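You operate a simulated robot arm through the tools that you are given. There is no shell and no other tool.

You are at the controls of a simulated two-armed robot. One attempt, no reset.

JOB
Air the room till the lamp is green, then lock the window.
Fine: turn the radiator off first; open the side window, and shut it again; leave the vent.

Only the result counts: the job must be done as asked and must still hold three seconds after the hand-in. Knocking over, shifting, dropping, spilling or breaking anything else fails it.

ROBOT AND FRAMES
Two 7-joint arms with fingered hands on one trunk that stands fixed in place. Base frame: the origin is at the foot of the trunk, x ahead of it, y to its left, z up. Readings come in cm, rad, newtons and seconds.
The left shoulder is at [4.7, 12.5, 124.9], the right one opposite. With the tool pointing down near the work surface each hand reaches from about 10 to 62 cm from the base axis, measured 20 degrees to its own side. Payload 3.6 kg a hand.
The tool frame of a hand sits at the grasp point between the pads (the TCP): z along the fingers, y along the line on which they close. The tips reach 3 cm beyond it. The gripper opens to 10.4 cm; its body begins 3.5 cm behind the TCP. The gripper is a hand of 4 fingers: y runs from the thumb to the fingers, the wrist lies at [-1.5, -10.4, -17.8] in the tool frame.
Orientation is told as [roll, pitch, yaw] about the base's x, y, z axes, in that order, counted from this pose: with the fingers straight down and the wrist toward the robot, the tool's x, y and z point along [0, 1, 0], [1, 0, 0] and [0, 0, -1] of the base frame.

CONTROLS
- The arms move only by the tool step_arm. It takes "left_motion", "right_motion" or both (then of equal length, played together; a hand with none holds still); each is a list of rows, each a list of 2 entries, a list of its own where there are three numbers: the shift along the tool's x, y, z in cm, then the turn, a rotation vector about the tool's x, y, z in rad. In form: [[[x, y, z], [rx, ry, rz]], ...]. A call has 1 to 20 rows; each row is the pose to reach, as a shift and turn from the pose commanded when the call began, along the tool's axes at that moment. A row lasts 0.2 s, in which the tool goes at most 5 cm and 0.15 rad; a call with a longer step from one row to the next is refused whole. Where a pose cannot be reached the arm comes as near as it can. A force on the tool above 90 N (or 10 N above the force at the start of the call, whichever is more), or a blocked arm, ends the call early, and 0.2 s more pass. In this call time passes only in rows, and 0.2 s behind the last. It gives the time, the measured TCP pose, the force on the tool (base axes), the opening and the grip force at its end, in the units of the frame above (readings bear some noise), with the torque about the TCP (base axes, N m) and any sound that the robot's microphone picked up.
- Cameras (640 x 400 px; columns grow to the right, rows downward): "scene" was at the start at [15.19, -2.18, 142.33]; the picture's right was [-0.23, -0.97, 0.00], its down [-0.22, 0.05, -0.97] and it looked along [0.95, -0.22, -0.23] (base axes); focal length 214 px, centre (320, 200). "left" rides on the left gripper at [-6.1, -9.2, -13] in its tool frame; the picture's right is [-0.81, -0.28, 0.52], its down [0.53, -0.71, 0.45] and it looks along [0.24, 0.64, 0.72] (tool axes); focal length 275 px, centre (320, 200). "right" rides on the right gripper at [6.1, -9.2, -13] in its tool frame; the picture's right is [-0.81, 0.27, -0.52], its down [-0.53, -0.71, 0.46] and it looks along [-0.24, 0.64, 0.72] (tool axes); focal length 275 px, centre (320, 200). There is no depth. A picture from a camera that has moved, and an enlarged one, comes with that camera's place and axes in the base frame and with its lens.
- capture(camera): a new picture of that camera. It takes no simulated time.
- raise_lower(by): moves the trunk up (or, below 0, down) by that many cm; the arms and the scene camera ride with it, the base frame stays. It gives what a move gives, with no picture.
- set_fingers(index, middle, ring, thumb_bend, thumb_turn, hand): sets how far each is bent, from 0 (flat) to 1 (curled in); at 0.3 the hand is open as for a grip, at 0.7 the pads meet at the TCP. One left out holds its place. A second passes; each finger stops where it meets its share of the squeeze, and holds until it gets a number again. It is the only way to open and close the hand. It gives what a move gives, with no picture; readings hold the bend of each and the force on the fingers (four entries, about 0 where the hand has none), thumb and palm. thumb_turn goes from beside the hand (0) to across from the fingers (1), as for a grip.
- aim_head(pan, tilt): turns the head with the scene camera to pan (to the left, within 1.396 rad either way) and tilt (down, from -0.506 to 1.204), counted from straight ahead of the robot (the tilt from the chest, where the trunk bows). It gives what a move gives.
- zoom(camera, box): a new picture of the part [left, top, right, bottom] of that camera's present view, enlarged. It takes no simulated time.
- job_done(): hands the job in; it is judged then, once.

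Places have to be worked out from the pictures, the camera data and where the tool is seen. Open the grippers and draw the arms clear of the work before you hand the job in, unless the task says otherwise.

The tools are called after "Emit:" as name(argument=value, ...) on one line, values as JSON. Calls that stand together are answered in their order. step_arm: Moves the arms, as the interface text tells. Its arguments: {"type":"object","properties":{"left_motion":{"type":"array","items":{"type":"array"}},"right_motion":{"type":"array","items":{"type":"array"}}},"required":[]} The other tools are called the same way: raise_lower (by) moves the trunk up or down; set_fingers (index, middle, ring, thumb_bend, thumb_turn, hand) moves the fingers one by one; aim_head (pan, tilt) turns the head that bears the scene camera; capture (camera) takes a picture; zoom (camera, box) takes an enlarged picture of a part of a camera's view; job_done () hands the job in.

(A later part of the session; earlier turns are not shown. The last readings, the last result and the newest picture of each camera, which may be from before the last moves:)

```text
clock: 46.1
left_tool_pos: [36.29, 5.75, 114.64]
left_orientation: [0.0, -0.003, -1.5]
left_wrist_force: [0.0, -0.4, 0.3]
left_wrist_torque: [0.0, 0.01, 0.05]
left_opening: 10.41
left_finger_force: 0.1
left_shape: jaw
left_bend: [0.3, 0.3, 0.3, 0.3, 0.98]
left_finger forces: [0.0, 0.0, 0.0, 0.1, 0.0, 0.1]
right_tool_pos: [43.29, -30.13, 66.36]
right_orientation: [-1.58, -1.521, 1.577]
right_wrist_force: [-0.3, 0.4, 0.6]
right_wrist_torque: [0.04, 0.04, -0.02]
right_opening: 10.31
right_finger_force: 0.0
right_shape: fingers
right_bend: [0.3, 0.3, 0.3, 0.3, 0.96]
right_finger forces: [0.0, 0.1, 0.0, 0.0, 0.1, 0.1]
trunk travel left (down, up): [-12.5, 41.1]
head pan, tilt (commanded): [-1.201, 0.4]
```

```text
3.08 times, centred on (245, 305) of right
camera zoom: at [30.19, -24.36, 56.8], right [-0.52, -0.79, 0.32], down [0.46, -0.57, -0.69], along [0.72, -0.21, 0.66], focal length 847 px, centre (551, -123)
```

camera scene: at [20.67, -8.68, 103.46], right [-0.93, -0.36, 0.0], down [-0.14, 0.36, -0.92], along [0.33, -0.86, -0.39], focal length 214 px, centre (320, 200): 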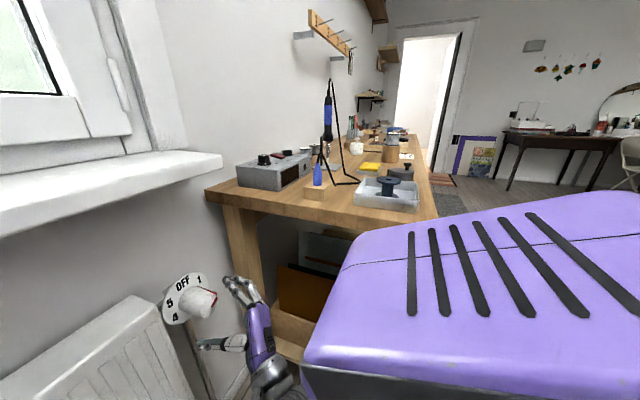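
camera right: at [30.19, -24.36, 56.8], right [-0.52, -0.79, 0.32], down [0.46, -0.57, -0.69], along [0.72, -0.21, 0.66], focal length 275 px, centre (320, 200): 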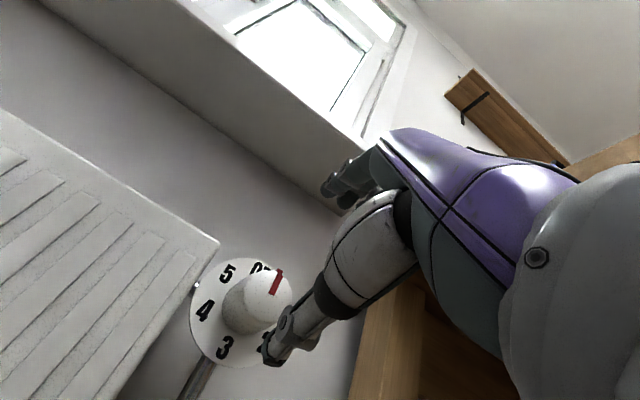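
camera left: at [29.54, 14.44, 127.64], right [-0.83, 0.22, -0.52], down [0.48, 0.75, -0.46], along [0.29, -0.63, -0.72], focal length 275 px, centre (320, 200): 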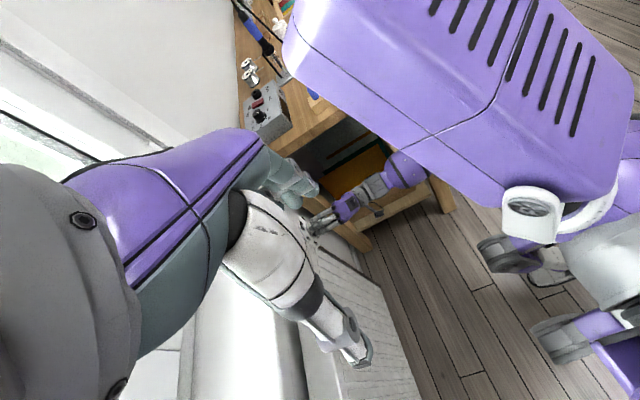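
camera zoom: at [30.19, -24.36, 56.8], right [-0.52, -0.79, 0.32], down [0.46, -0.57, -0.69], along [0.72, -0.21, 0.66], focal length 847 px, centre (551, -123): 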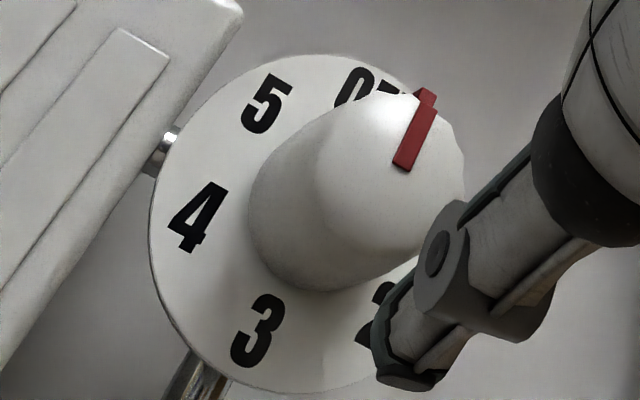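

The bar is parallel to the upright digits, so the radiator is OFF. Now I'll raise the trunk back up by 35 cm, with the right hand staying clear of the sill at x=43.

Emit:
raise_lower(by=35)

Emit:
aim_head(pan=0.0, tilt=0.15)

Emit:
capture(camera="scene")

Emit:
capture(camera="left")

Emit:
capture(camera="right")

```text
clock: 49.5
left_tool_pos: [36.38, 5.75, 149.62]
left_orientation: [0.0, 0.001, -1.499]
left_wrist_force: [-0.5, -0.1, -0.2]
left_wrist_torque: [-0.01, 0.0, -0.03]
left_opening: 10.38
left_finger_force: 0.1
left_shape: jaw
left_bend: [0.3, 0.3, 0.3, 0.3, 0.98]
left_finger forces: [0.1, 0.1, 0.0, 0.0, 0.0, 0.1]
right_tool_pos: [43.27, -30.03, 101.2]
right_orientation: [-1.554, -1.519, 1.553]
right_wrist_force: [-0.7, 0.1, 1.0]
right_wrist_torque: [-0.02, -0.01, -0.01]
right_opening: 10.32
right_finger_force: 0.0
right_shape: fingers
right_bend: [0.3, 0.3, 0.3, 0.3, 0.96]
right_finger forces: [0.0, 0.0, 0.0, 0.1, 0.0, 0.1]
trunk travel left (down, up): [-47.5, 6.1]
head pan, tilt (commanded): [-1.201, 0.4]
```

```text
clock: 50.9
left_tool_pos: [36.18, 5.68, 149.66]
left_orientation: [0.0, -0.002, -1.5]
left_wrist_force: [0.1, 0.9, 0.2]
left_wrist_torque: [-0.01, 0.02, -0.02]
left_opening: 10.39
left_finger_force: 0.1
left_shape: jaw
left_bend: [0.3, 0.3, 0.3, 0.3, 0.98]
left_finger forces: [0.0, 0.0, 0.0, 0.0, 0.1, 0.0]
right_tool_pos: [43.45, -30.17, 101.32]
right_orientation: [-1.576, -1.519, 1.576]
right_wrist_force: [-0.2, 0.2, 0.5]
right_wrist_torque: [0.01, 0.03, -0.01]
right_opening: 10.3
right_finger_force: 0.0
right_shape: fingers
right_bend: [0.3, 0.3, 0.3, 0.3, 0.96]
right_finger forces: [0.0, 0.0, 0.0, 0.0, 0.0, 0.0]
trunk travel left (down, up): [-47.5, 6.1]
head pan, tilt (commanded): [0.0, 0.15]
```

```text
taken
camera scene: at [15.38, -0.05, 143.09], right [0.0, -1.0, 0.0], down [-0.15, 0.0, -0.99], along [0.99, 0.0, -0.15], focal length 214 px, centre (320, 200)
```

scene: 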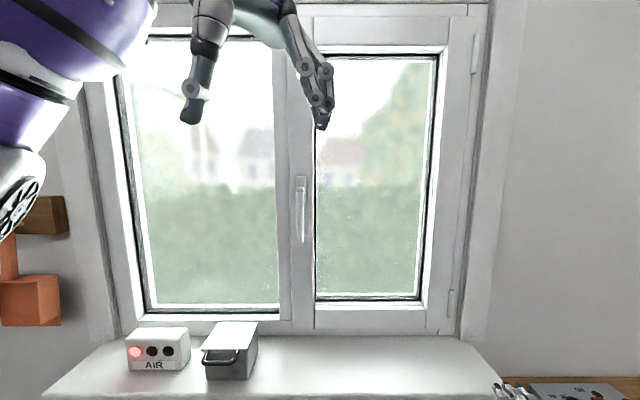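

```text
taken
camera left: at [29.4, 14.41, 162.69], right [-0.83, 0.22, -0.52], down [0.48, 0.75, -0.46], along [0.29, -0.63, -0.72], focal length 275 px, centre (320, 200)
```

left: 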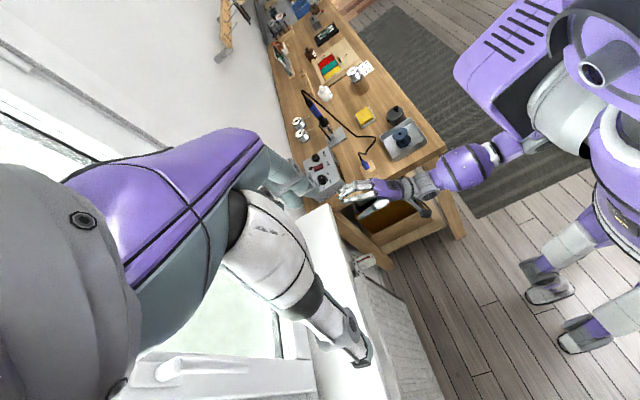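

```text
taken
camera right: at [30.2, -24.39, 91.77], right [-0.52, -0.79, 0.32], down [0.46, -0.57, -0.68], along [0.72, -0.21, 0.66], focal length 275 px, centre (320, 200)
```

right: 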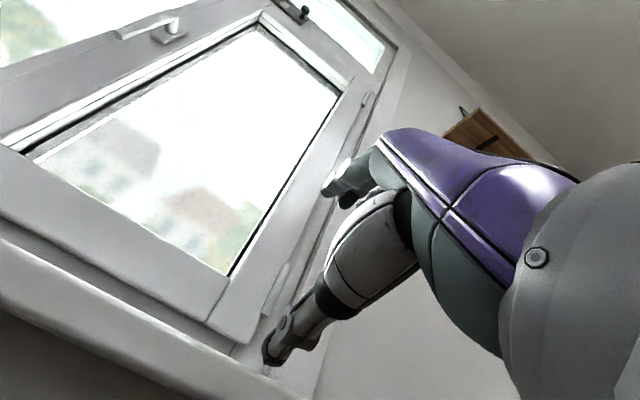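

A straight-on view of the window. I'll zoom in on the handle and the sash edges to measure them.

Emit:
zoom(camera="scene", box=[260, 160, 350, 260])

Emit:
zoom(camera="scene", box=[260, 260, 500, 360])

Emit:
zoom(camera="right", box=[80, 0, 240, 100])

Emit:
zoom(camera="scene", box=[260, 0, 500, 110])

```text
4.00 times, centred on (305, 210) of scene
camera zoom: at [15.38, -0.05, 143.09], right [0.0, -1.0, 0.0], down [-0.15, 0.0, -0.99], along [0.99, 0.0, -0.15], focal length 858 px, centre (380, 160)
```

zoom: 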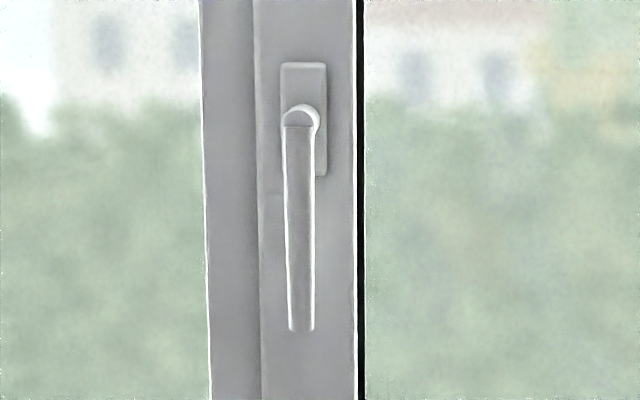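

```text
2.67 times, centred on (380, 310) of scene
camera zoom: at [15.38, -0.05, 143.09], right [0.0, -1.0, 0.0], down [-0.15, 0.0, -0.99], along [0.99, 0.0, -0.15], focal length 572 px, centre (160, -93)
```

zoom: 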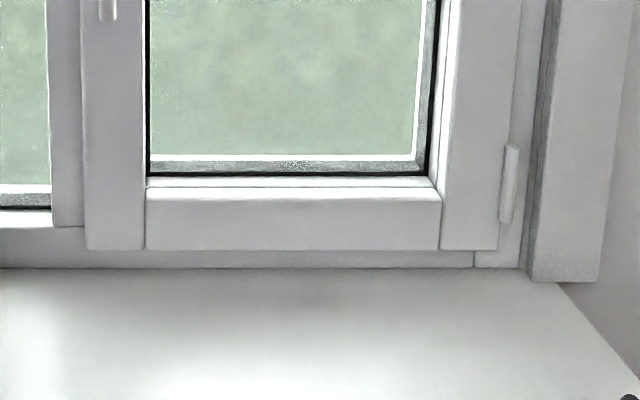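

```text
4.00 times, centred on (160, 50) of right
camera zoom: at [30.2, -24.39, 91.77], right [-0.52, -0.79, 0.32], down [0.46, -0.57, -0.68], along [0.72, -0.21, 0.66], focal length 1101 px, centre (960, 800)
```

zoom: 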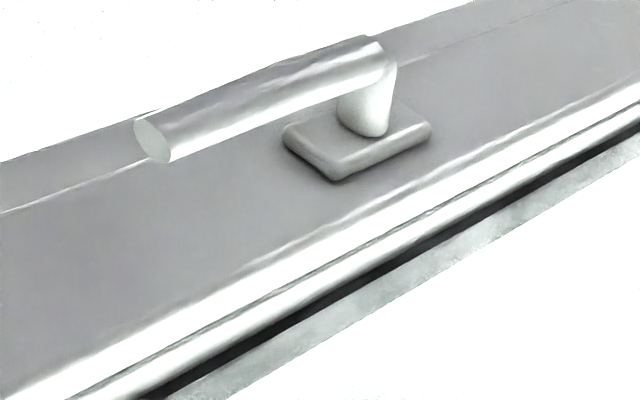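

```text
2.67 times, centred on (380, 55) of scene
camera zoom: at [15.38, -0.05, 143.09], right [0.0, -1.0, 0.0], down [-0.15, 0.0, -0.99], along [0.99, 0.0, -0.15], focal length 572 px, centre (160, 587)
```

zoom: 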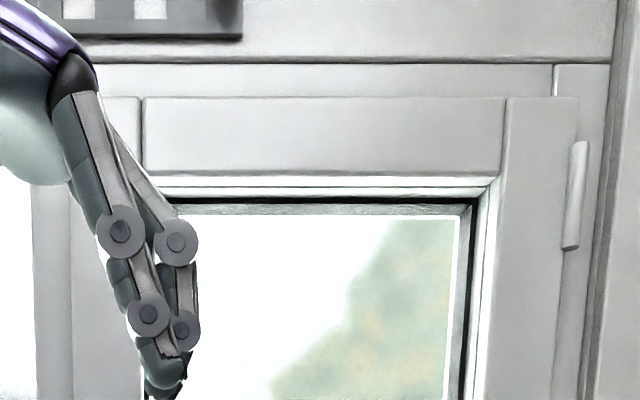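

I measure: lever end at (63.8, 4.5, 125.6), pivot at (63.9, 4.5, 137.8), sash face at x≈68, hinge axis near (68, -35), sash bottom z≈99.6. The plan is for the left hand to grip the lever and turn it, and the right hand to pull the sash. First I square up the left hand.

Emit:
step_arm(left_motion=[[[0, 0, 0], [0, 0, 0.071]], [[0, 0, 0], [0, 0, 0.071]]])

Emit:
step_arm(left_motion=[[[1.5, 0, 1.7], [0, 0.14, 0]], [[3, 0, 3.4], [0, 0.28, 0]], [[4.5, 0, 5.1], [0, 0.42, 0]], [[6, 0, 6.8], [0, 0.56, 0]], [[7.5, 0, 8.5], [0, 0.7, 0]], [[9, 0, 10.2], [0, 0.84, 0]], [[10.5, 0, 11.9], [0, 0.98, 0]], [[12, 0.3, 13.6], [0, 1.12, 0]], [[13.5, 0.6, 15.3], [0, 1.26, 0]], [[15, 0.9, 17], [0, 1.4, 0]], [[16, 1.2, 18.7], [0, 1.5, 0]], [[17, 1.2, 20], [0, 1.571, 0]]])

Emit:
capture(camera="scene")

Emit:
capture(camera="left")

```text
clock: 51.5
left_tool_pos: [36.29, 5.74, 149.65]
left_orientation: [0.0, -0.001, -1.571]
left_wrist_force: [-0.3, 0.2, -0.1]
left_wrist_torque: [0.0, -0.02, 0.0]
left_opening: 10.39
left_finger_force: 0.1
left_shape: jaw
left_bend: [0.3, 0.3, 0.3, 0.3, 0.98]
left_finger forces: [0.0, 0.0, 0.1, 0.1, 0.1, 0.0]
right_tool_pos: [43.38, -30.06, 101.25]
right_orientation: [-1.577, -1.519, 1.575]
right_wrist_force: [0.4, -0.1, -0.4]
right_wrist_torque: [-0.04, 0.0, 0.03]
right_opening: 10.29
right_finger_force: 0.1
right_shape: fingers
right_bend: [0.3, 0.3, 0.3, 0.3, 0.96]
right_finger forces: [0.0, 0.1, 0.0, 0.1, 0.0, 0.0]
trunk travel left (down, up): [-47.5, 6.1]
head pan, tilt (commanded): [0.0, 0.15]
```

```text
clock: 54.1
left_tool_pos: [53.44, 4.53, 129.55]
left_orientation: [1.575, 0.0, -1.571]
left_wrist_force: [-0.4, -0.8, 0.7]
left_wrist_torque: [-0.02, 0.0, 0.01]
left_opening: 10.4
left_finger_force: 0.0
left_shape: jaw
left_bend: [0.3, 0.3, 0.3, 0.3, 0.98]
left_finger forces: [0.0, 0.0, 0.0, 0.1, 0.0, 0.0]
right_tool_pos: [43.49, -30.05, 101.23]
right_orientation: [-1.574, -1.518, 1.573]
right_wrist_force: [0.4, -0.5, 0.1]
right_wrist_torque: [0.0, 0.01, 0.03]
right_opening: 10.28
right_finger_force: 0.0
right_shape: fingers
right_bend: [0.3, 0.3, 0.3, 0.3, 0.96]
right_finger forces: [0.0, 0.1, 0.1, 0.1, 0.0, 0.1]
trunk travel left (down, up): [-47.5, 6.1]
head pan, tilt (commanded): [0.0, 0.15]
```

```text
taken
camera scene: at [15.39, -0.03, 143.09], right [0.0, -1.0, 0.0], down [-0.15, 0.0, -0.99], along [0.99, 0.0, -0.15], focal length 214 px, centre (320, 200)
```

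scene: 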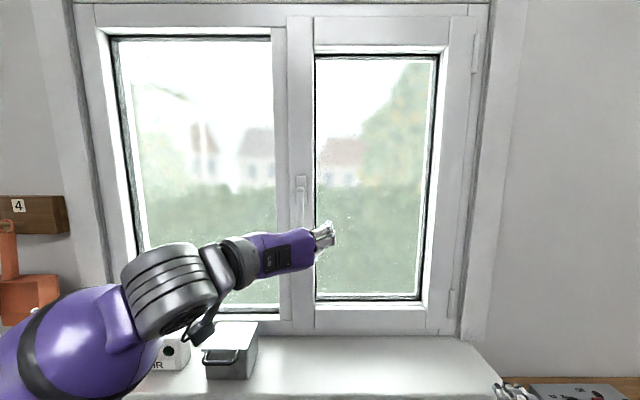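

```text
taken
camera left: at [40.23, 13.64, 123.36], right [0.52, 0.27, -0.81], down [0.45, 0.71, 0.53], along [0.72, -0.64, 0.25], focal length 275 px, centre (320, 200)
```

left: 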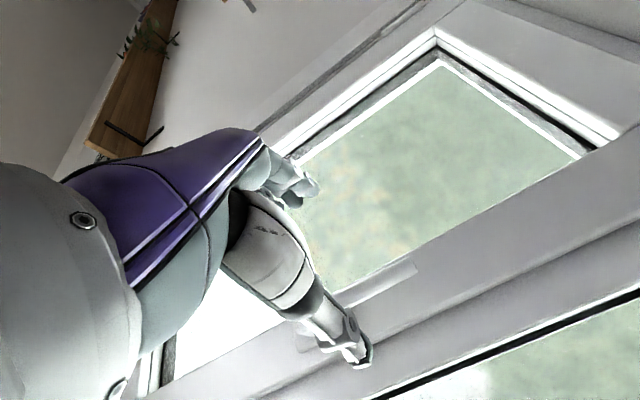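

The lever lines up between the thumb and the fingers. I'll advance 9.4 cm along +x so the pads reach the lever's depth.

Emit:
step_arm(left_motion=[[[0, 0, 2], [0, 0, 0]], [[0, 0, 4], [0, 0, 0]], [[0, 0, 6], [0, 0, 0]], [[0, 0, 7.7], [0, 0, 0]], [[0, 0, 9.4], [0, 0, 0]]])

Emit:
capture(camera="left")

Emit:
capture(camera="right")

Emit:
zoom(camera="scene", box=[240, 150, 380, 270])

```text
clock: 55.3
left_tool_pos: [62.73, 4.56, 129.74]
left_orientation: [1.572, -0.002, -1.571]
left_wrist_force: [0.5, 0.2, 0.6]
left_wrist_torque: [-0.02, 0.04, -0.01]
left_opening: 10.38
left_finger_force: 0.2
left_shape: jaw
left_bend: [0.3, 0.3, 0.3, 0.3, 0.98]
left_finger forces: [0.0, 0.0, 0.0, 0.0, 0.0, 0.1]
right_tool_pos: [43.35, -29.92, 101.21]
right_orientation: [-1.574, -1.517, 1.57]
right_wrist_force: [0.9, 0.0, 0.3]
right_wrist_torque: [0.01, 0.0, -0.01]
right_opening: 10.27
right_finger_force: 0.1
right_shape: fingers
right_bend: [0.3, 0.3, 0.3, 0.3, 0.96]
right_finger forces: [0.1, 0.1, 0.0, 0.0, 0.1, 0.0]
trunk travel left (down, up): [-47.5, 6.1]
head pan, tilt (commanded): [0.0, 0.15]
```

```text
taken
camera left: at [49.61, 13.66, 123.56], right [0.52, 0.27, -0.81], down [0.46, 0.71, 0.53], along [0.72, -0.64, 0.24], focal length 275 px, centre (320, 200)
```

left: 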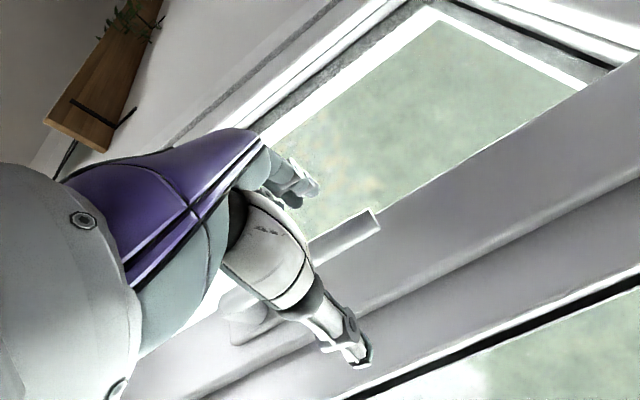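

```text
taken
camera right: at [30.22, -24.39, 91.76], right [-0.52, -0.79, 0.32], down [0.45, -0.57, -0.68], along [0.72, -0.21, 0.66], focal length 275 px, centre (320, 200)
```

right: 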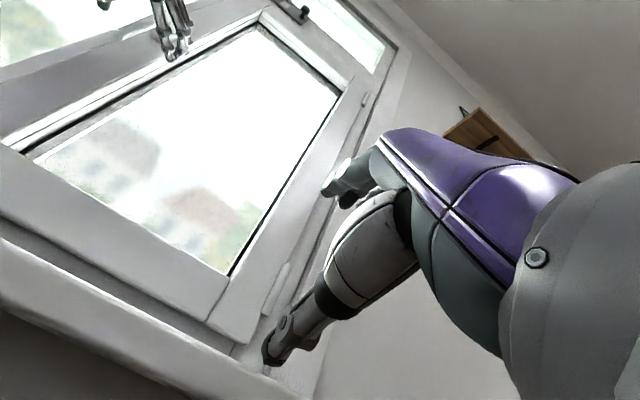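

```text
3.33 times, centred on (310, 210) of scene
camera zoom: at [15.41, -0.05, 143.09], right [0.0, -1.0, 0.0], down [-0.15, 0.0, -0.99], along [0.99, 0.0, -0.15], focal length 715 px, centre (353, 167)
```

zoom: 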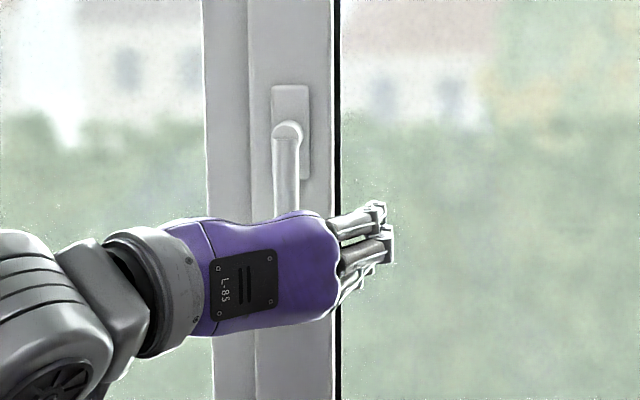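

Lever is between thumb and fingers with no contact force. I'll close the left hand on it.

Emit:
set_fingers(hand="left", index=0.75, middle=0.75, ring=0.75, thumb_bend=0.75)

Emit:
capture(camera="left")

Emit:
zoom(camera="right", box=[80, 0, 240, 100])

```text
clock: 56.3
left_tool_pos: [62.81, 4.36, 129.67]
left_orientation: [1.571, -0.001, -1.57]
left_wrist_force: [12.9, -8.1, 4.8]
left_wrist_torque: [0.25, 0.02, -0.08]
left_opening: 0.35
left_finger_force: 15.8
left_shape: fingers
left_bend: [0.73, 0.72, 0.72, 0.69, 0.97]
left_finger forces: [8.2, 7.1, 7.8, 0.1, 8.7, 0.0]
right_tool_pos: [43.54, -30.16, 101.13]
right_orientation: [-1.55, -1.518, 1.549]
right_wrist_force: [0.4, -0.2, 0.1]
right_wrist_torque: [0.02, -0.01, 0.0]
right_opening: 10.29
right_finger_force: 0.0
right_shape: fingers
right_bend: [0.3, 0.3, 0.3, 0.3, 0.96]
right_finger forces: [0.0, 0.1, 0.1, 0.0, 0.0, 0.1]
trunk travel left (down, up): [-47.5, 6.1]
head pan, tilt (commanded): [0.0, 0.15]
```

```text
taken
camera left: at [49.74, 13.53, 123.57], right [0.52, 0.27, -0.81], down [0.46, 0.71, 0.53], along [0.72, -0.64, 0.24], focal length 275 px, centre (320, 200)
```

left: 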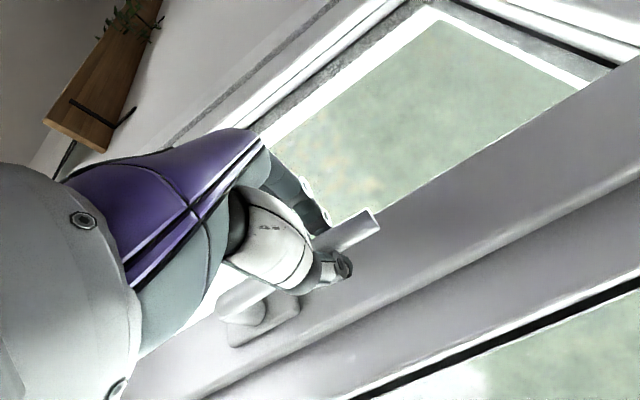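

```text
4.00 times, centred on (160, 50) of right
camera zoom: at [30.32, -24.49, 91.7], right [-0.52, -0.79, 0.32], down [0.45, -0.57, -0.69], along [0.73, -0.21, 0.66], focal length 1101 px, centre (960, 800)
```

zoom: 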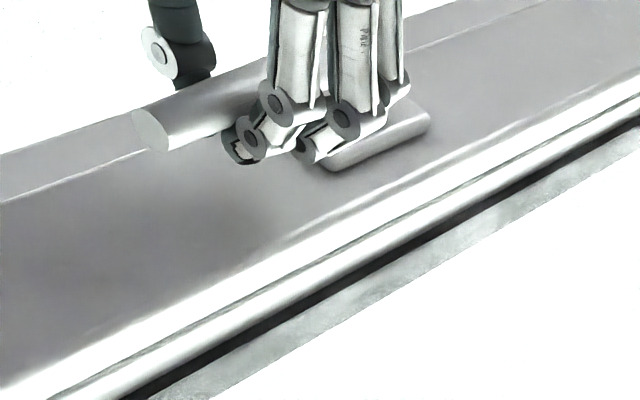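

The fingers are wrapped around the lever. I'll swing it toward the hinge side (right) along an arc of radius 8.1 cm about the pivot, first 0.5 rad, watching the torque.

Emit:
step_arm(left_motion=[[[0.04, 0.81, 0], [0, 0, -0.1]], [[0.16, 1.61, 0], [0, 0, -0.2]], [[0.36, 2.39, 0], [0, 0, -0.3]], [[0.64, 3.15, 0], [0, 0, -0.4]], [[0.99, 3.88, 0], [0, 0, -0.5]]])

Emit:
zoom(camera="right", box=[80, 0, 240, 100])

Emit:
zoom(camera="scene", box=[240, 150, 380, 270])

```text
clock: 57.5
left_tool_pos: [62.86, 0.59, 130.72]
left_orientation: [1.569, -0.502, -1.569]
left_wrist_force: [16.8, 1.5, 7.3]
left_wrist_torque: [0.25, 0.0, -0.04]
left_opening: 0.36
left_finger_force: 16.1
left_shape: fingers
left_bend: [0.74, 0.73, 0.72, 0.68, 0.98]
left_finger forces: [7.1, 6.6, 7.1, 0.0, 10.9, 0.0]
right_tool_pos: [43.55, -30.11, 101.08]
right_orientation: [-1.543, -1.516, 1.54]
right_wrist_force: [-0.4, 0.4, 0.6]
right_wrist_torque: [-0.01, 0.01, -0.01]
right_opening: 10.3
right_finger_force: 0.0
right_shape: fingers
right_bend: [0.3, 0.3, 0.3, 0.3, 0.96]
right_finger forces: [0.0, 0.0, 0.0, 0.1, 0.0, 0.0]
trunk travel left (down, up): [-47.5, 6.1]
head pan, tilt (commanded): [0.0, 0.15]
```

```text
4.00 times, centred on (160, 50) of right
camera zoom: at [30.36, -24.37, 91.72], right [-0.52, -0.79, 0.32], down [0.45, -0.57, -0.68], along [0.73, -0.21, 0.66], focal length 1101 px, centre (960, 800)
```

zoom: 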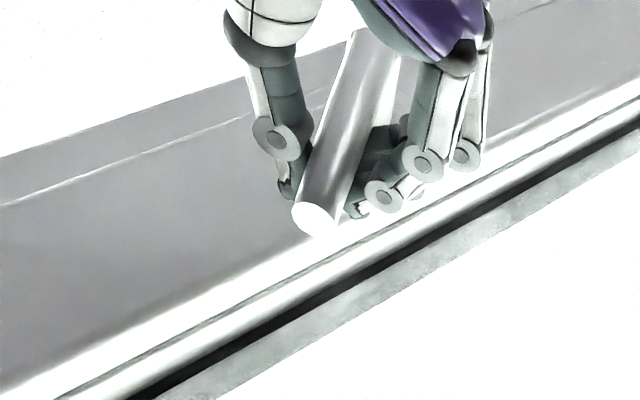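

```text
3.33 times, centred on (310, 210) of scene
camera zoom: at [15.63, -0.02, 143.07], right [0.0, -1.0, 0.0], down [-0.15, 0.0, -0.99], along [0.99, 0.0, -0.15], focal length 715 px, centre (353, 167)
```

zoom: 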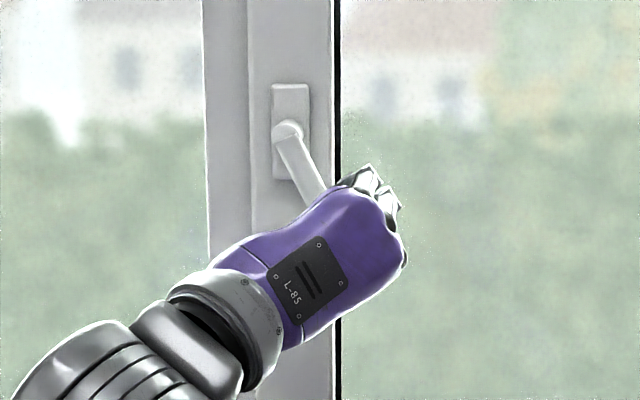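

The lever turns easily toward the right. I'll continue to horizontal (another 1.07 rad).

Emit:
step_arm(left_motion=[[[0.04, 0.81, 0], [0, 0, -0.1]], [[0.16, 1.61, 0], [0, 0, -0.2]], [[0.36, 2.39, 0], [0, 0, -0.3]], [[0.64, 3.15, 0], [0, 0, -0.4]], [[0.99, 3.88, 0], [0, 0, -0.5]], [[1.41, 4.57, 0], [0, 0, -0.6]], [[1.9, 5.22, 0], [0, 0, -0.7]], [[2.46, 5.81, 0], [0, 0, -0.8]], [[3.07, 6.35, 0], [0, 0, -0.9]], [[3.72, 6.82, 0], [0, 0, -1.0]], [[4.21, 7.1, 0], [0, 0, -1.07]]])

Emit:
zoom(camera="right", box=[60, 0, 260, 120])

Emit:
zoom(camera="scene", box=[240, 150, 380, 270])

```text
clock: 59.9
left_tool_pos: [62.68, -3.64, 137.75]
left_orientation: [-1.428, -1.568, 1.427]
left_wrist_force: [1.7, -1.4, -1.3]
left_wrist_torque: [-0.02, 0.01, -0.01]
left_opening: 0.0
left_finger_force: 0.2
left_shape: fingers
left_bend: [0.75, 0.75, 0.75, 0.71, 0.97]
left_finger forces: [0.1, 0.0, 0.1, 0.0, 1.7, 0.1]
right_tool_pos: [43.46, -30.09, 101.27]
right_orientation: [-1.567, -1.52, 1.566]
right_wrist_force: [0.2, 0.3, 0.0]
right_wrist_torque: [0.01, 0.02, 0.02]
right_opening: 10.32
right_finger_force: 0.1
right_shape: fingers
right_bend: [0.3, 0.3, 0.3, 0.3, 0.96]
right_finger forces: [0.0, 0.0, 0.0, 0.0, 0.1, 0.1]
trunk travel left (down, up): [-47.5, 6.1]
head pan, tilt (commanded): [0.0, 0.15]
```

```text
3.20 times, centred on (160, 60) of right
camera zoom: at [30.24, -24.4, 91.75], right [-0.52, -0.79, 0.32], down [0.45, -0.57, -0.68], along [0.72, -0.21, 0.66], focal length 881 px, centre (832, 648)
```

zoom: 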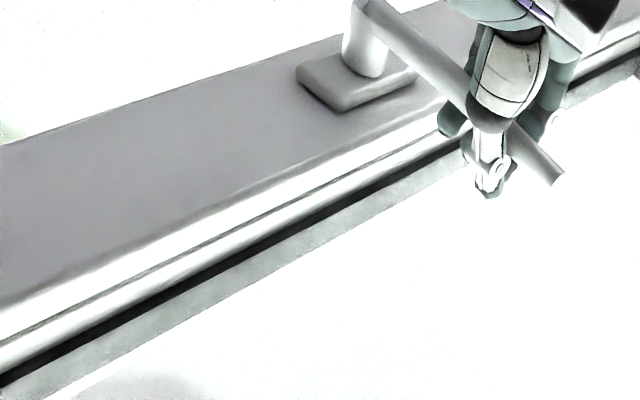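

```text
3.33 times, centred on (310, 210) of scene
camera zoom: at [15.45, -0.07, 143.08], right [0.0, -1.0, 0.0], down [-0.15, 0.0, -0.99], along [0.99, 0.0, -0.15], focal length 715 px, centre (353, 167)
```

zoom: 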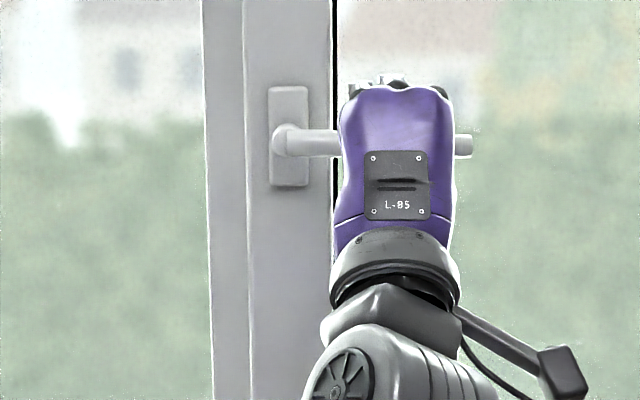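

The lever is horizontal and the latch has let go (pull force dropped to zero). Now I'll open the left hand and draw it straight back, then off to the left, so the right hand can take the lever.

Emit:
set_fingers(hand="left", index=0.3, middle=0.3, ring=0.3, thumb_bend=0.3, thumb_turn=0.98)

Emit:
step_arm(left_motion=[[[0, 0, -2], [0, 0, 0]], [[0, 0, -5], [0, 0, 0]], [[0, 0, -9], [0, 0, 0]], [[0, 0, -13], [0, 0, 0]]])

Emit:
zoom(camera="scene", box=[230, 120, 410, 270])

Emit:
zoom(camera="right", box=[60, 0, 260, 120])

```text
clock: 60.9
left_tool_pos: [62.61, -3.53, 137.75]
left_orientation: [-1.436, -1.571, 1.435]
left_wrist_force: [0.3, -0.4, 0.0]
left_wrist_torque: [0.01, -0.01, 0.02]
left_opening: 10.34
left_finger_force: 0.0
left_shape: fingers
left_bend: [0.3, 0.3, 0.3, 0.3, 0.96]
left_finger forces: [0.0, 0.0, 0.1, 0.0, 0.0, 0.0]
right_tool_pos: [43.29, -30.02, 101.22]
right_orientation: [-1.58, -1.518, 1.576]
right_wrist_force: [0.5, -0.7, 0.2]
right_wrist_torque: [0.0, -0.05, 0.01]
right_opening: 10.31
right_finger_force: 0.0
right_shape: fingers
right_bend: [0.3, 0.3, 0.3, 0.3, 0.96]
right_finger forces: [0.0, 0.1, 0.0, 0.1, 0.1, 0.0]
trunk travel left (down, up): [-47.5, 6.1]
head pan, tilt (commanded): [0.0, 0.15]
```

```text
clock: 61.9
left_tool_pos: [49.61, -3.62, 137.72]
left_orientation: [2.074, -1.569, -2.071]
left_wrist_force: [-0.4, 0.2, -0.5]
left_wrist_torque: [0.03, -0.03, 0.02]
left_opening: 10.31
left_finger_force: 0.0
left_shape: fingers
left_bend: [0.3, 0.3, 0.3, 0.3, 0.96]
left_finger forces: [0.1, 0.0, 0.0, 0.1, 0.0, 0.0]
right_tool_pos: [43.25, -30.09, 101.31]
right_orientation: [-1.582, -1.519, 1.581]
right_wrist_force: [0.1, -0.2, 0.1]
right_wrist_torque: [-0.05, 0.0, 0.01]
right_opening: 10.29
right_finger_force: 0.0
right_shape: fingers
right_bend: [0.3, 0.3, 0.3, 0.3, 0.96]
right_finger forces: [0.1, 0.1, 0.0, 0.1, 0.1, 0.0]
trunk travel left (down, up): [-47.5, 6.1]
head pan, tilt (commanded): [0.0, 0.15]
```

```text
2.67 times, centred on (320, 195) of scene
camera zoom: at [15.33, -0.03, 143.1], right [0.0, -1.0, 0.0], down [-0.15, 0.0, -0.99], along [0.99, 0.0, -0.15], focal length 572 px, centre (320, 213)
```

zoom: 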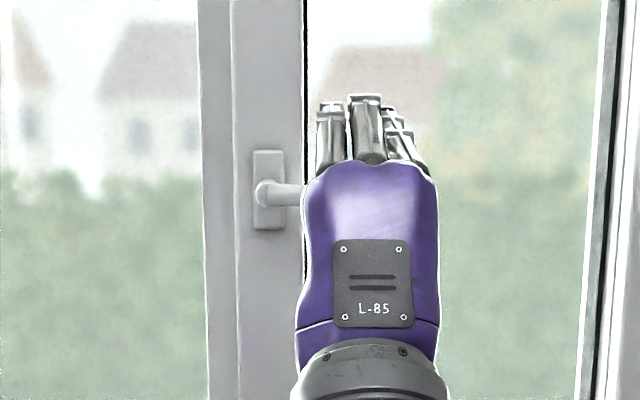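

```text
3.20 times, centred on (160, 60) of right
camera zoom: at [30.17, -24.37, 91.78], right [-0.52, -0.79, 0.32], down [0.46, -0.57, -0.68], along [0.72, -0.21, 0.66], focal length 881 px, centre (832, 648)
```

zoom: 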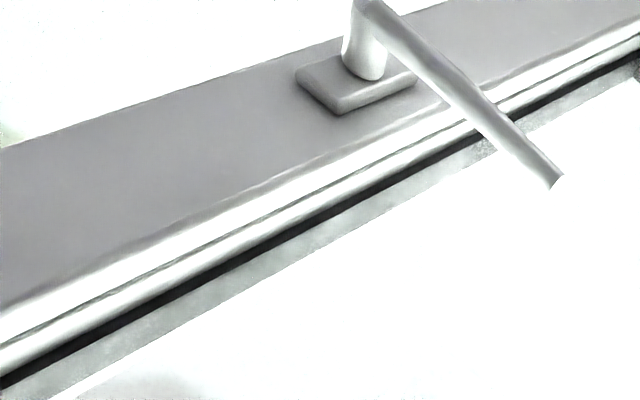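

The lever is horizontal and free. I'll withdraw the left hand to the left side (clear of the sash's sweep), then bring the right hand in front of the lever.

Emit:
step_arm(left_motion=[[[2, -0.5, -2], [0, 0, 0.1]], [[5, -1, -4], [0, 0, 0.2]], [[9, -2, -6], [0, 0, 0.3]], [[13, -3, -8], [0, 0, 0.4]], [[17, -4, -10], [0, 0, 0.5]], [[21, -5, -11], [0, 0, 0.6]], [[25, -6, -12], [0, 0, 0.7]], [[29, -7, -12], [0, 0, 0.8]]])

Emit:
step_arm(right_motion=[[[2.5, 3.5, 0], [0, 0, 0.052]], [[5, 7, 0], [0, 0, 0.052]], [[7.5, 10.5, 0], [0, 0, 0.052]], [[10, 14, 0], [0, 0, 0.052]], [[12.5, 17.5, 0], [0, 0, 0.052]], [[15, 21, 0], [0, 0, 0.052]], [[17.5, 24.5, 0], [0, 0, 0.052]], [[20, 28, 0], [0, 0, 0.052]], [[22.5, 31.5, 0], [0, 0, 0.052]], [[24.4, 34.9, 0], [0, 0, 0.052]], [[24.4, 37.6, 0], [0, 0, 0.052]]])

Emit:
capture(camera="scene")

Emit:
capture(camera="right")

Emit:
capture(camera="left")

```text
clock: 63.7
left_tool_pos: [39.73, 27.47, 131.0]
left_orientation: [1.575, -0.77, -1.58]
left_wrist_force: [0.2, -0.3, 0.8]
left_wrist_torque: [-0.02, 0.0, 0.01]
left_opening: 10.33
left_finger_force: 0.0
left_shape: fingers
left_bend: [0.3, 0.3, 0.3, 0.3, 0.96]
left_finger forces: [0.0, 0.0, 0.0, 0.0, 0.0, 0.1]
left hand out of reach, approached as far as the arm can: row 3, 4, 5, 6, 7, 8
right_tool_pos: [43.35, -29.99, 101.35]
right_orientation: [-1.589, -1.518, 1.587]
right_wrist_force: [-0.2, 0.2, 0.1]
right_wrist_torque: [0.0, -0.01, 0.04]
right_opening: 10.28
right_finger_force: 0.1
right_shape: fingers
right_bend: [0.3, 0.3, 0.3, 0.3, 0.96]
right_finger forces: [0.0, 0.0, 0.1, 0.0, 0.0, 0.1]
trunk travel left (down, up): [-47.5, 6.1]
head pan, tilt (commanded): [0.0, 0.15]
```

```text
clock: 65.5
left_tool_pos: [39.94, 27.63, 130.78]
left_orientation: [1.57, -0.771, -1.573]
left_wrist_force: [0.4, 0.6, -0.9]
left_wrist_torque: [0.01, -0.01, -0.02]
left_opening: 10.35
left_finger_force: 0.0
left_shape: fingers
left_bend: [0.3, 0.3, 0.3, 0.3, 0.96]
left_finger forces: [0.0, 0.0, 0.0, 0.0, 0.0, 0.0]
right_tool_pos: [43.6, -8.45, 125.23]
right_orientation: [-1.547, -1.386, 1.552]
right_wrist_force: [-0.1, 0.2, 0.5]
right_wrist_torque: [-0.01, 0.04, -0.01]
right_opening: 10.35
right_finger_force: 0.0
right_shape: fingers
right_bend: [0.3, 0.3, 0.3, 0.3, 0.96]
right_finger forces: [0.0, 0.0, 0.0, 0.0, 0.0, 0.0]
trunk travel left (down, up): [-47.5, 6.1]
head pan, tilt (commanded): [0.0, 0.15]
stopped in row 8 (right hand): the arm was blocked; the commanded pose is now the measured one
```

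```text
taken
camera scene: at [15.39, -0.03, 143.09], right [0.0, -1.0, 0.0], down [-0.15, 0.0, -0.99], along [0.99, 0.0, -0.15], focal length 214 px, centre (320, 200)
```

scene: 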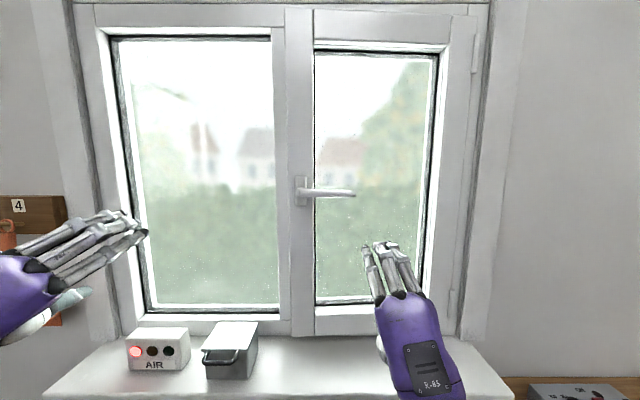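

```text
taken
camera right: at [30.35, -4.21, 115.17], right [-0.51, -0.75, 0.42], down [0.46, -0.65, -0.6], along [0.73, -0.12, 0.68], focal length 275 px, centre (320, 200)
```

right: 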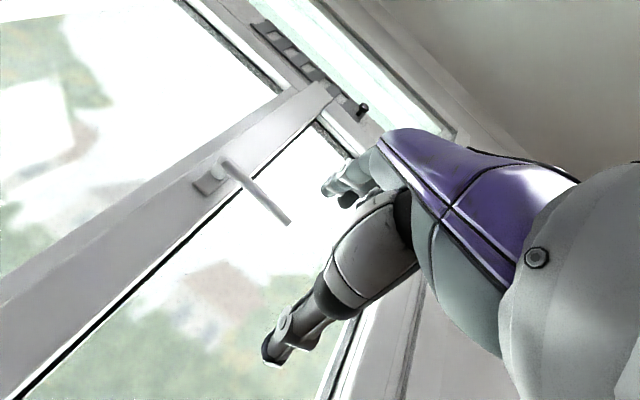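

```text
taken
camera left: at [26.84, 29.92, 120.02], right [0.52, -0.37, -0.77], down [0.46, 0.88, -0.12], along [0.72, -0.29, 0.62], focal length 275 px, centre (320, 200)
```

left: 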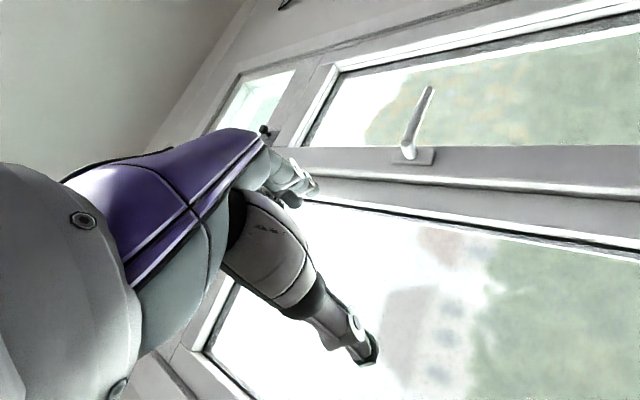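

The right arm got blocked while folded too close to the body (at 43.6, -8.5, 125). I'll move it forward first, where the arm is less folded, and level the roll.

Emit:
step_arm(right_motion=[[[0, 0, 1.5], [0, 0, 0.04]], [[0, 0, 3.5], [0, 0, 0.08]], [[0, 0, 5.5], [0, 0, 0.13]], [[0, 0, 7.5], [0, 0, 0.18]]])

```text
clock: 66.5
left_tool_pos: [39.96, 27.51, 130.85]
left_orientation: [1.569, -0.771, -1.573]
left_wrist_force: [-1.0, 0.6, 0.4]
left_wrist_torque: [0.01, 0.02, 0.01]
left_opening: 10.33
left_finger_force: 0.1
left_shape: fingers
left_bend: [0.3, 0.3, 0.3, 0.3, 0.96]
left_finger forces: [0.0, 0.1, 0.1, 0.0, 0.0, 0.0]
right_tool_pos: [51.09, -8.45, 125.07]
right_orientation: [-0.803, -1.565, 0.808]
right_wrist_force: [0.7, -0.2, -0.4]
right_wrist_torque: [-0.02, -0.03, -0.02]
right_opening: 10.34
right_finger_force: 0.1
right_shape: fingers
right_bend: [0.3, 0.3, 0.3, 0.3, 0.96]
right_finger forces: [0.0, 0.0, 0.0, 0.0, 0.1, 0.0]
trunk travel left (down, up): [-47.5, 6.1]
head pan, tilt (commanded): [0.0, 0.15]
```

Works. Now up and left to sit in front of the lever's grip point.

Emit:
step_arm(right_motion=[[[1.2, 3.2, 0.5], [0, 0, 0]], [[2.4, 6.4, 1], [0, 0, 0]], [[3.6, 9.6, 1.5], [0, 0, 0]], [[4.8, 12.7, 2], [0, 0, 0]], [[4.8, 12.7, 2], [0, 0, 0]]])

Emit:
capture(camera="scene")

Emit:
capture(camera="right")

Emit:
zoom(camera="left", box=[250, 60, 570, 240])

```text
clock: 67.7
left_tool_pos: [39.92, 27.6, 130.82]
left_orientation: [1.57, -0.772, -1.573]
left_wrist_force: [-0.3, -0.8, 0.0]
left_wrist_torque: [-0.03, 0.01, 0.0]
left_opening: 10.34
left_finger_force: 0.1
left_shape: fingers
left_bend: [0.3, 0.3, 0.3, 0.3, 0.96]
left_finger forces: [0.0, 0.0, 0.1, 0.0, 0.1, 0.0]
right_tool_pos: [53.17, -3.67, 137.89]
right_orientation: [-0.896, -1.566, 0.901]
right_wrist_force: [-0.2, 0.5, -0.7]
right_wrist_torque: [-0.01, 0.01, 0.0]
right_opening: 10.3
right_finger_force: 0.0
right_shape: fingers
right_bend: [0.3, 0.3, 0.3, 0.3, 0.96]
right_finger forces: [0.0, 0.0, 0.1, 0.1, 0.1, 0.0]
trunk travel left (down, up): [-47.5, 6.1]
head pan, tilt (commanded): [0.0, 0.15]
```

```text
taken
camera scene: at [15.37, -0.06, 143.09], right [0.0, -1.0, 0.0], down [-0.15, 0.0, -0.99], along [0.99, 0.0, -0.15], focal length 214 px, centre (320, 200)
```

scene: 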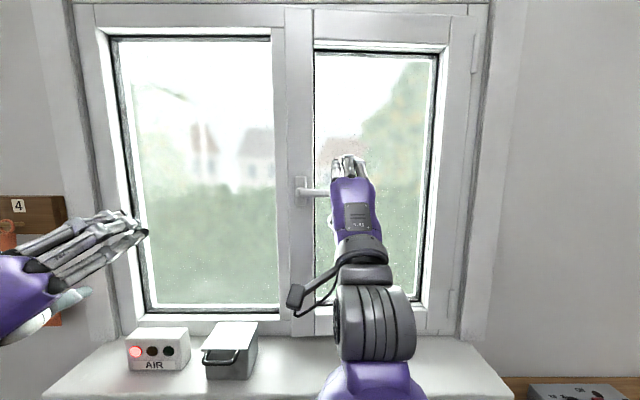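

```text
taken
camera right: at [39.88, 2.5, 128.79], right [-0.51, -0.81, 0.28], down [0.46, -0.53, -0.71], along [0.73, -0.24, 0.64], focal length 275 px, centre (320, 200)
```

right: 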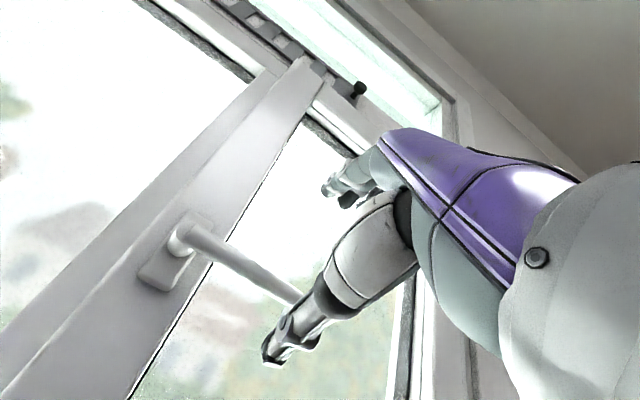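

```text
2.00 times, centred on (410, 150) of left
camera zoom: at [26.83, 29.9, 120.03], right [0.52, -0.37, -0.77], down [0.46, 0.88, -0.11], along [0.72, -0.29, 0.62], focal length 551 px, centre (140, 300)
```

zoom: 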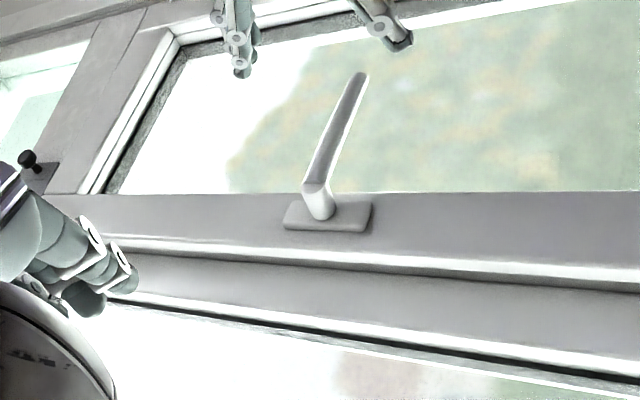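

The lever passes between the right thumb and fingers along the approach line. I'll advance 9.3 cm and close on it.

Emit:
step_arm(right_motion=[[[0, 0, 2], [0, 0, 0]], [[0, 0, 4], [0, 0, 0]], [[0, 0, 6], [0, 0, 0]], [[0, 0, 7.7], [0, 0, 0]], [[0, 0, 9.3], [0, 0, 0]]])

Emit:
capture(camera="right")

Emit:
zoom(camera="left", box=[250, 40, 570, 240])

```text
clock: 68.9
left_tool_pos: [39.97, 27.66, 130.91]
left_orientation: [1.571, -0.772, -1.572]
left_wrist_force: [0.0, 0.0, -0.6]
left_wrist_torque: [-0.02, 0.02, -0.01]
left_opening: 10.33
left_finger_force: 0.0
left_shape: fingers
left_bend: [0.3, 0.3, 0.3, 0.3, 0.96]
left_finger forces: [0.0, 0.1, 0.0, 0.0, 0.0, 0.0]
right_tool_pos: [62.5, -3.51, 137.89]
right_orientation: [-0.822, -1.566, 0.827]
right_wrist_force: [0.8, 0.2, -0.4]
right_wrist_torque: [-0.05, -0.01, -0.01]
right_opening: 10.35
right_finger_force: 0.1
right_shape: fingers
right_bend: [0.3, 0.3, 0.3, 0.3, 0.96]
right_finger forces: [0.1, 0.0, 0.0, 0.1, 0.0, 0.1]
trunk travel left (down, up): [-47.5, 6.1]
head pan, tilt (commanded): [0.0, 0.15]
```

```text
taken
camera right: at [49.25, 2.52, 128.72], right [-0.51, -0.81, 0.28], down [0.46, -0.53, -0.71], along [0.73, -0.24, 0.64], focal length 275 px, centre (320, 200)
```

right: 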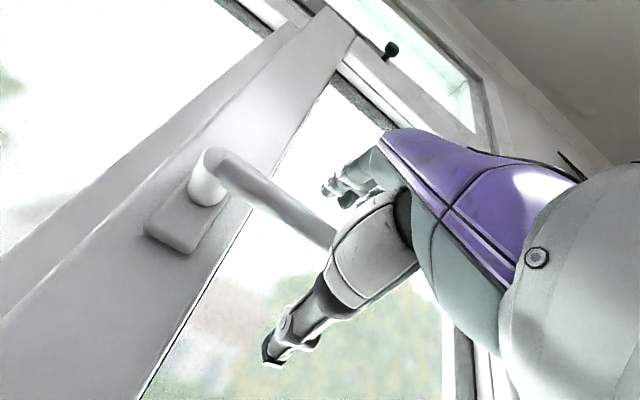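

```text
2.00 times, centred on (410, 140) of left
camera zoom: at [26.87, 29.91, 120.03], right [0.52, -0.37, -0.77], down [0.46, 0.88, -0.12], along [0.72, -0.29, 0.62], focal length 551 px, centre (140, 320)
```

zoom: 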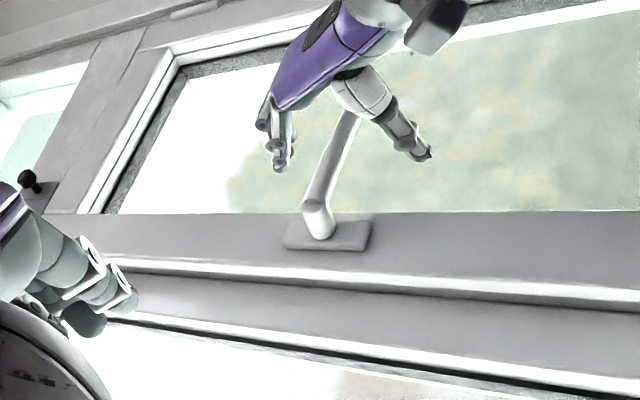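

Lever is between fingers and thumb. Closing the right hand.

Emit:
set_fingers(hand="right", index=0.8, middle=0.8, ring=0.8, thumb_bend=0.75)

Emit:
capture(camera="right")

Emit:
zoom(camera="left", box=[250, 40, 570, 240])

```text
clock: 69.9
left_tool_pos: [39.95, 27.69, 130.83]
left_orientation: [1.569, -0.771, -1.572]
left_wrist_force: [0.3, 0.0, -0.8]
left_wrist_torque: [-0.02, 0.03, 0.01]
left_opening: 10.37
left_finger_force: 0.0
left_shape: fingers
left_bend: [0.3, 0.3, 0.3, 0.3, 0.96]
left_finger forces: [0.1, 0.1, 0.0, 0.1, 0.1, 0.0]
right_tool_pos: [62.49, -3.52, 137.86]
right_orientation: [-0.883, -1.564, 0.888]
right_wrist_force: [0.9, -0.2, -0.3]
right_wrist_torque: [0.04, -0.03, 0.02]
right_opening: 0.01
right_finger_force: 0.2
right_shape: fingers
right_bend: [0.75, 0.8, 0.8, 0.72, 1.0]
right_finger forces: [0.0, 0.0, 0.0, 0.0, 0.0, 0.0]
trunk travel left (down, up): [-47.5, 6.1]
head pan, tilt (commanded): [0.0, 0.15]
```

```text
taken
camera right: at [49.25, 2.51, 128.7], right [-0.51, -0.81, 0.28], down [0.46, -0.53, -0.71], along [0.73, -0.24, 0.64], focal length 275 px, centre (320, 200)
```

right: 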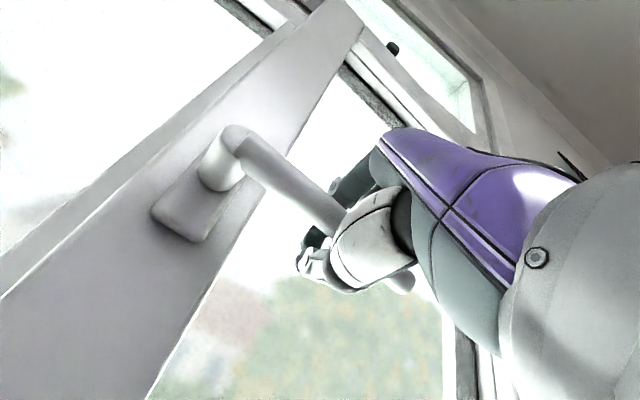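

```text
2.00 times, centred on (410, 140) of left
camera zoom: at [26.89, 29.9, 120.03], right [0.52, -0.37, -0.77], down [0.46, 0.88, -0.12], along [0.72, -0.29, 0.62], focal length 551 px, centre (140, 320)
```

zoom: 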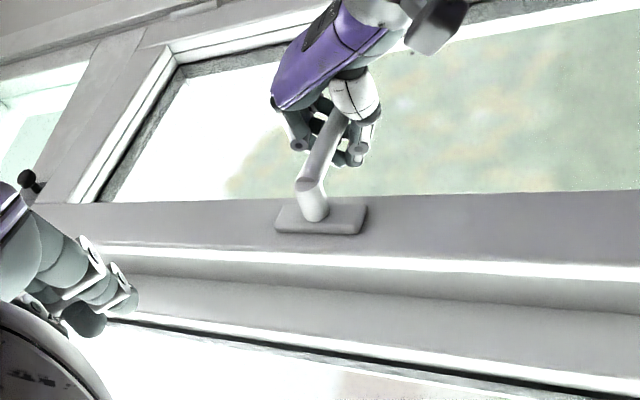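

The fingers caged the lever and have already drawn the sash slightly inward. I'll pull along the hinge arc (centre about (68, -35)), turning the hand with the sash, first 0.3 rad.

Emit:
step_arm(right_motion=[[[-0.35, 0, -1.57], [0, 0.05, 0]], [[-0.706, 0, -3.117], [0, 0.1, 0]], [[-1.2, 0, -4.64], [0, 0.15, 0]], [[-1.721, 0, -6.148], [0, 0.2, 0]], [[-2.36, 0, -7.62], [0, 0.25, 0]], [[-3.032, 0, -9.063], [0, 0.3, 0]]])

Emit:
capture(camera="scene")

Emit:
capture(camera="left")

Emit:
capture(camera="right")

```text
clock: 71.3
left_tool_pos: [39.87, 27.56, 130.84]
left_orientation: [1.573, -0.771, -1.571]
left_wrist_force: [-0.9, 0.7, 0.6]
left_wrist_torque: [-0.02, -0.03, 0.01]
left_opening: 10.33
left_finger_force: 0.0
left_shape: fingers
left_bend: [0.3, 0.3, 0.3, 0.3, 0.96]
left_finger forces: [0.1, 0.0, 0.1, 0.0, 0.1, 0.1]
right_tool_pos: [53.21, -6.71, 137.91]
right_orientation: [-0.704, -1.566, 1.009]
right_wrist_force: [-0.8, 0.1, -0.9]
right_wrist_torque: [0.02, 0.01, -0.07]
right_opening: 0.0
right_finger_force: 0.1
right_shape: fingers
right_bend: [0.75, 0.8, 0.8, 0.72, 1.0]
right_finger forces: [0.0, 0.0, 0.0, 0.1, 0.0, 0.0]
trunk travel left (down, up): [-47.5, 6.1]
head pan, tilt (commanded): [0.0, 0.15]
```

```text
taken
camera scene: at [15.34, -0.1, 143.1], right [0.0, -1.0, 0.0], down [-0.15, 0.0, -0.99], along [0.99, 0.0, -0.15], focal length 214 px, centre (320, 200)
```

scene: 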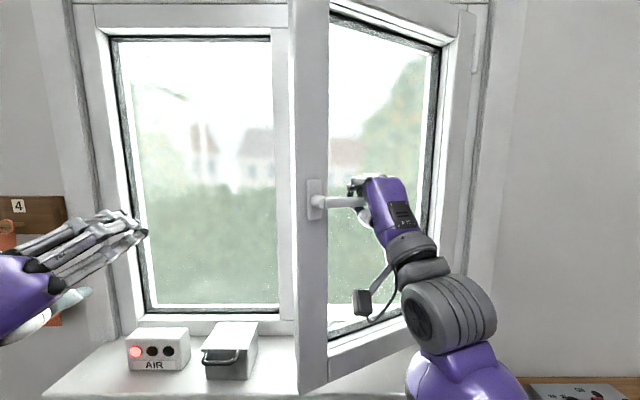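

```text
taken
camera left: at [26.81, 29.86, 120.06], right [0.52, -0.37, -0.77], down [0.46, 0.88, -0.11], along [0.72, -0.29, 0.62], focal length 275 px, centre (320, 200)
```

left: 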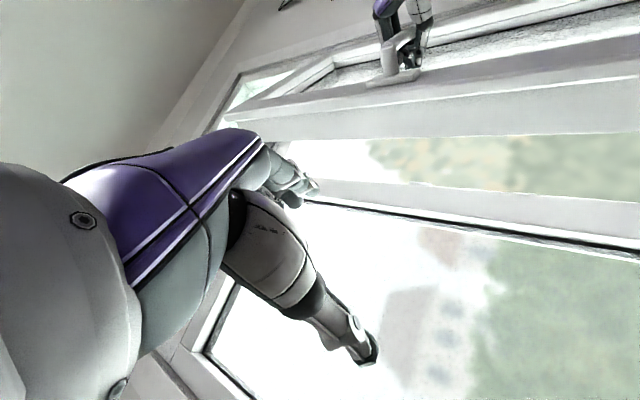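

```text
taken
camera right: at [38.78, -4.82, 128.87], right [-0.25, -0.93, 0.28], down [0.59, -0.37, -0.71], along [0.77, -0.01, 0.64], focal length 275 px, centre (320, 200)
```

right: 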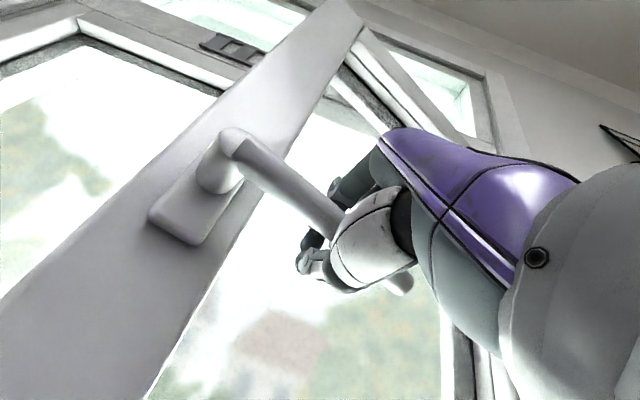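

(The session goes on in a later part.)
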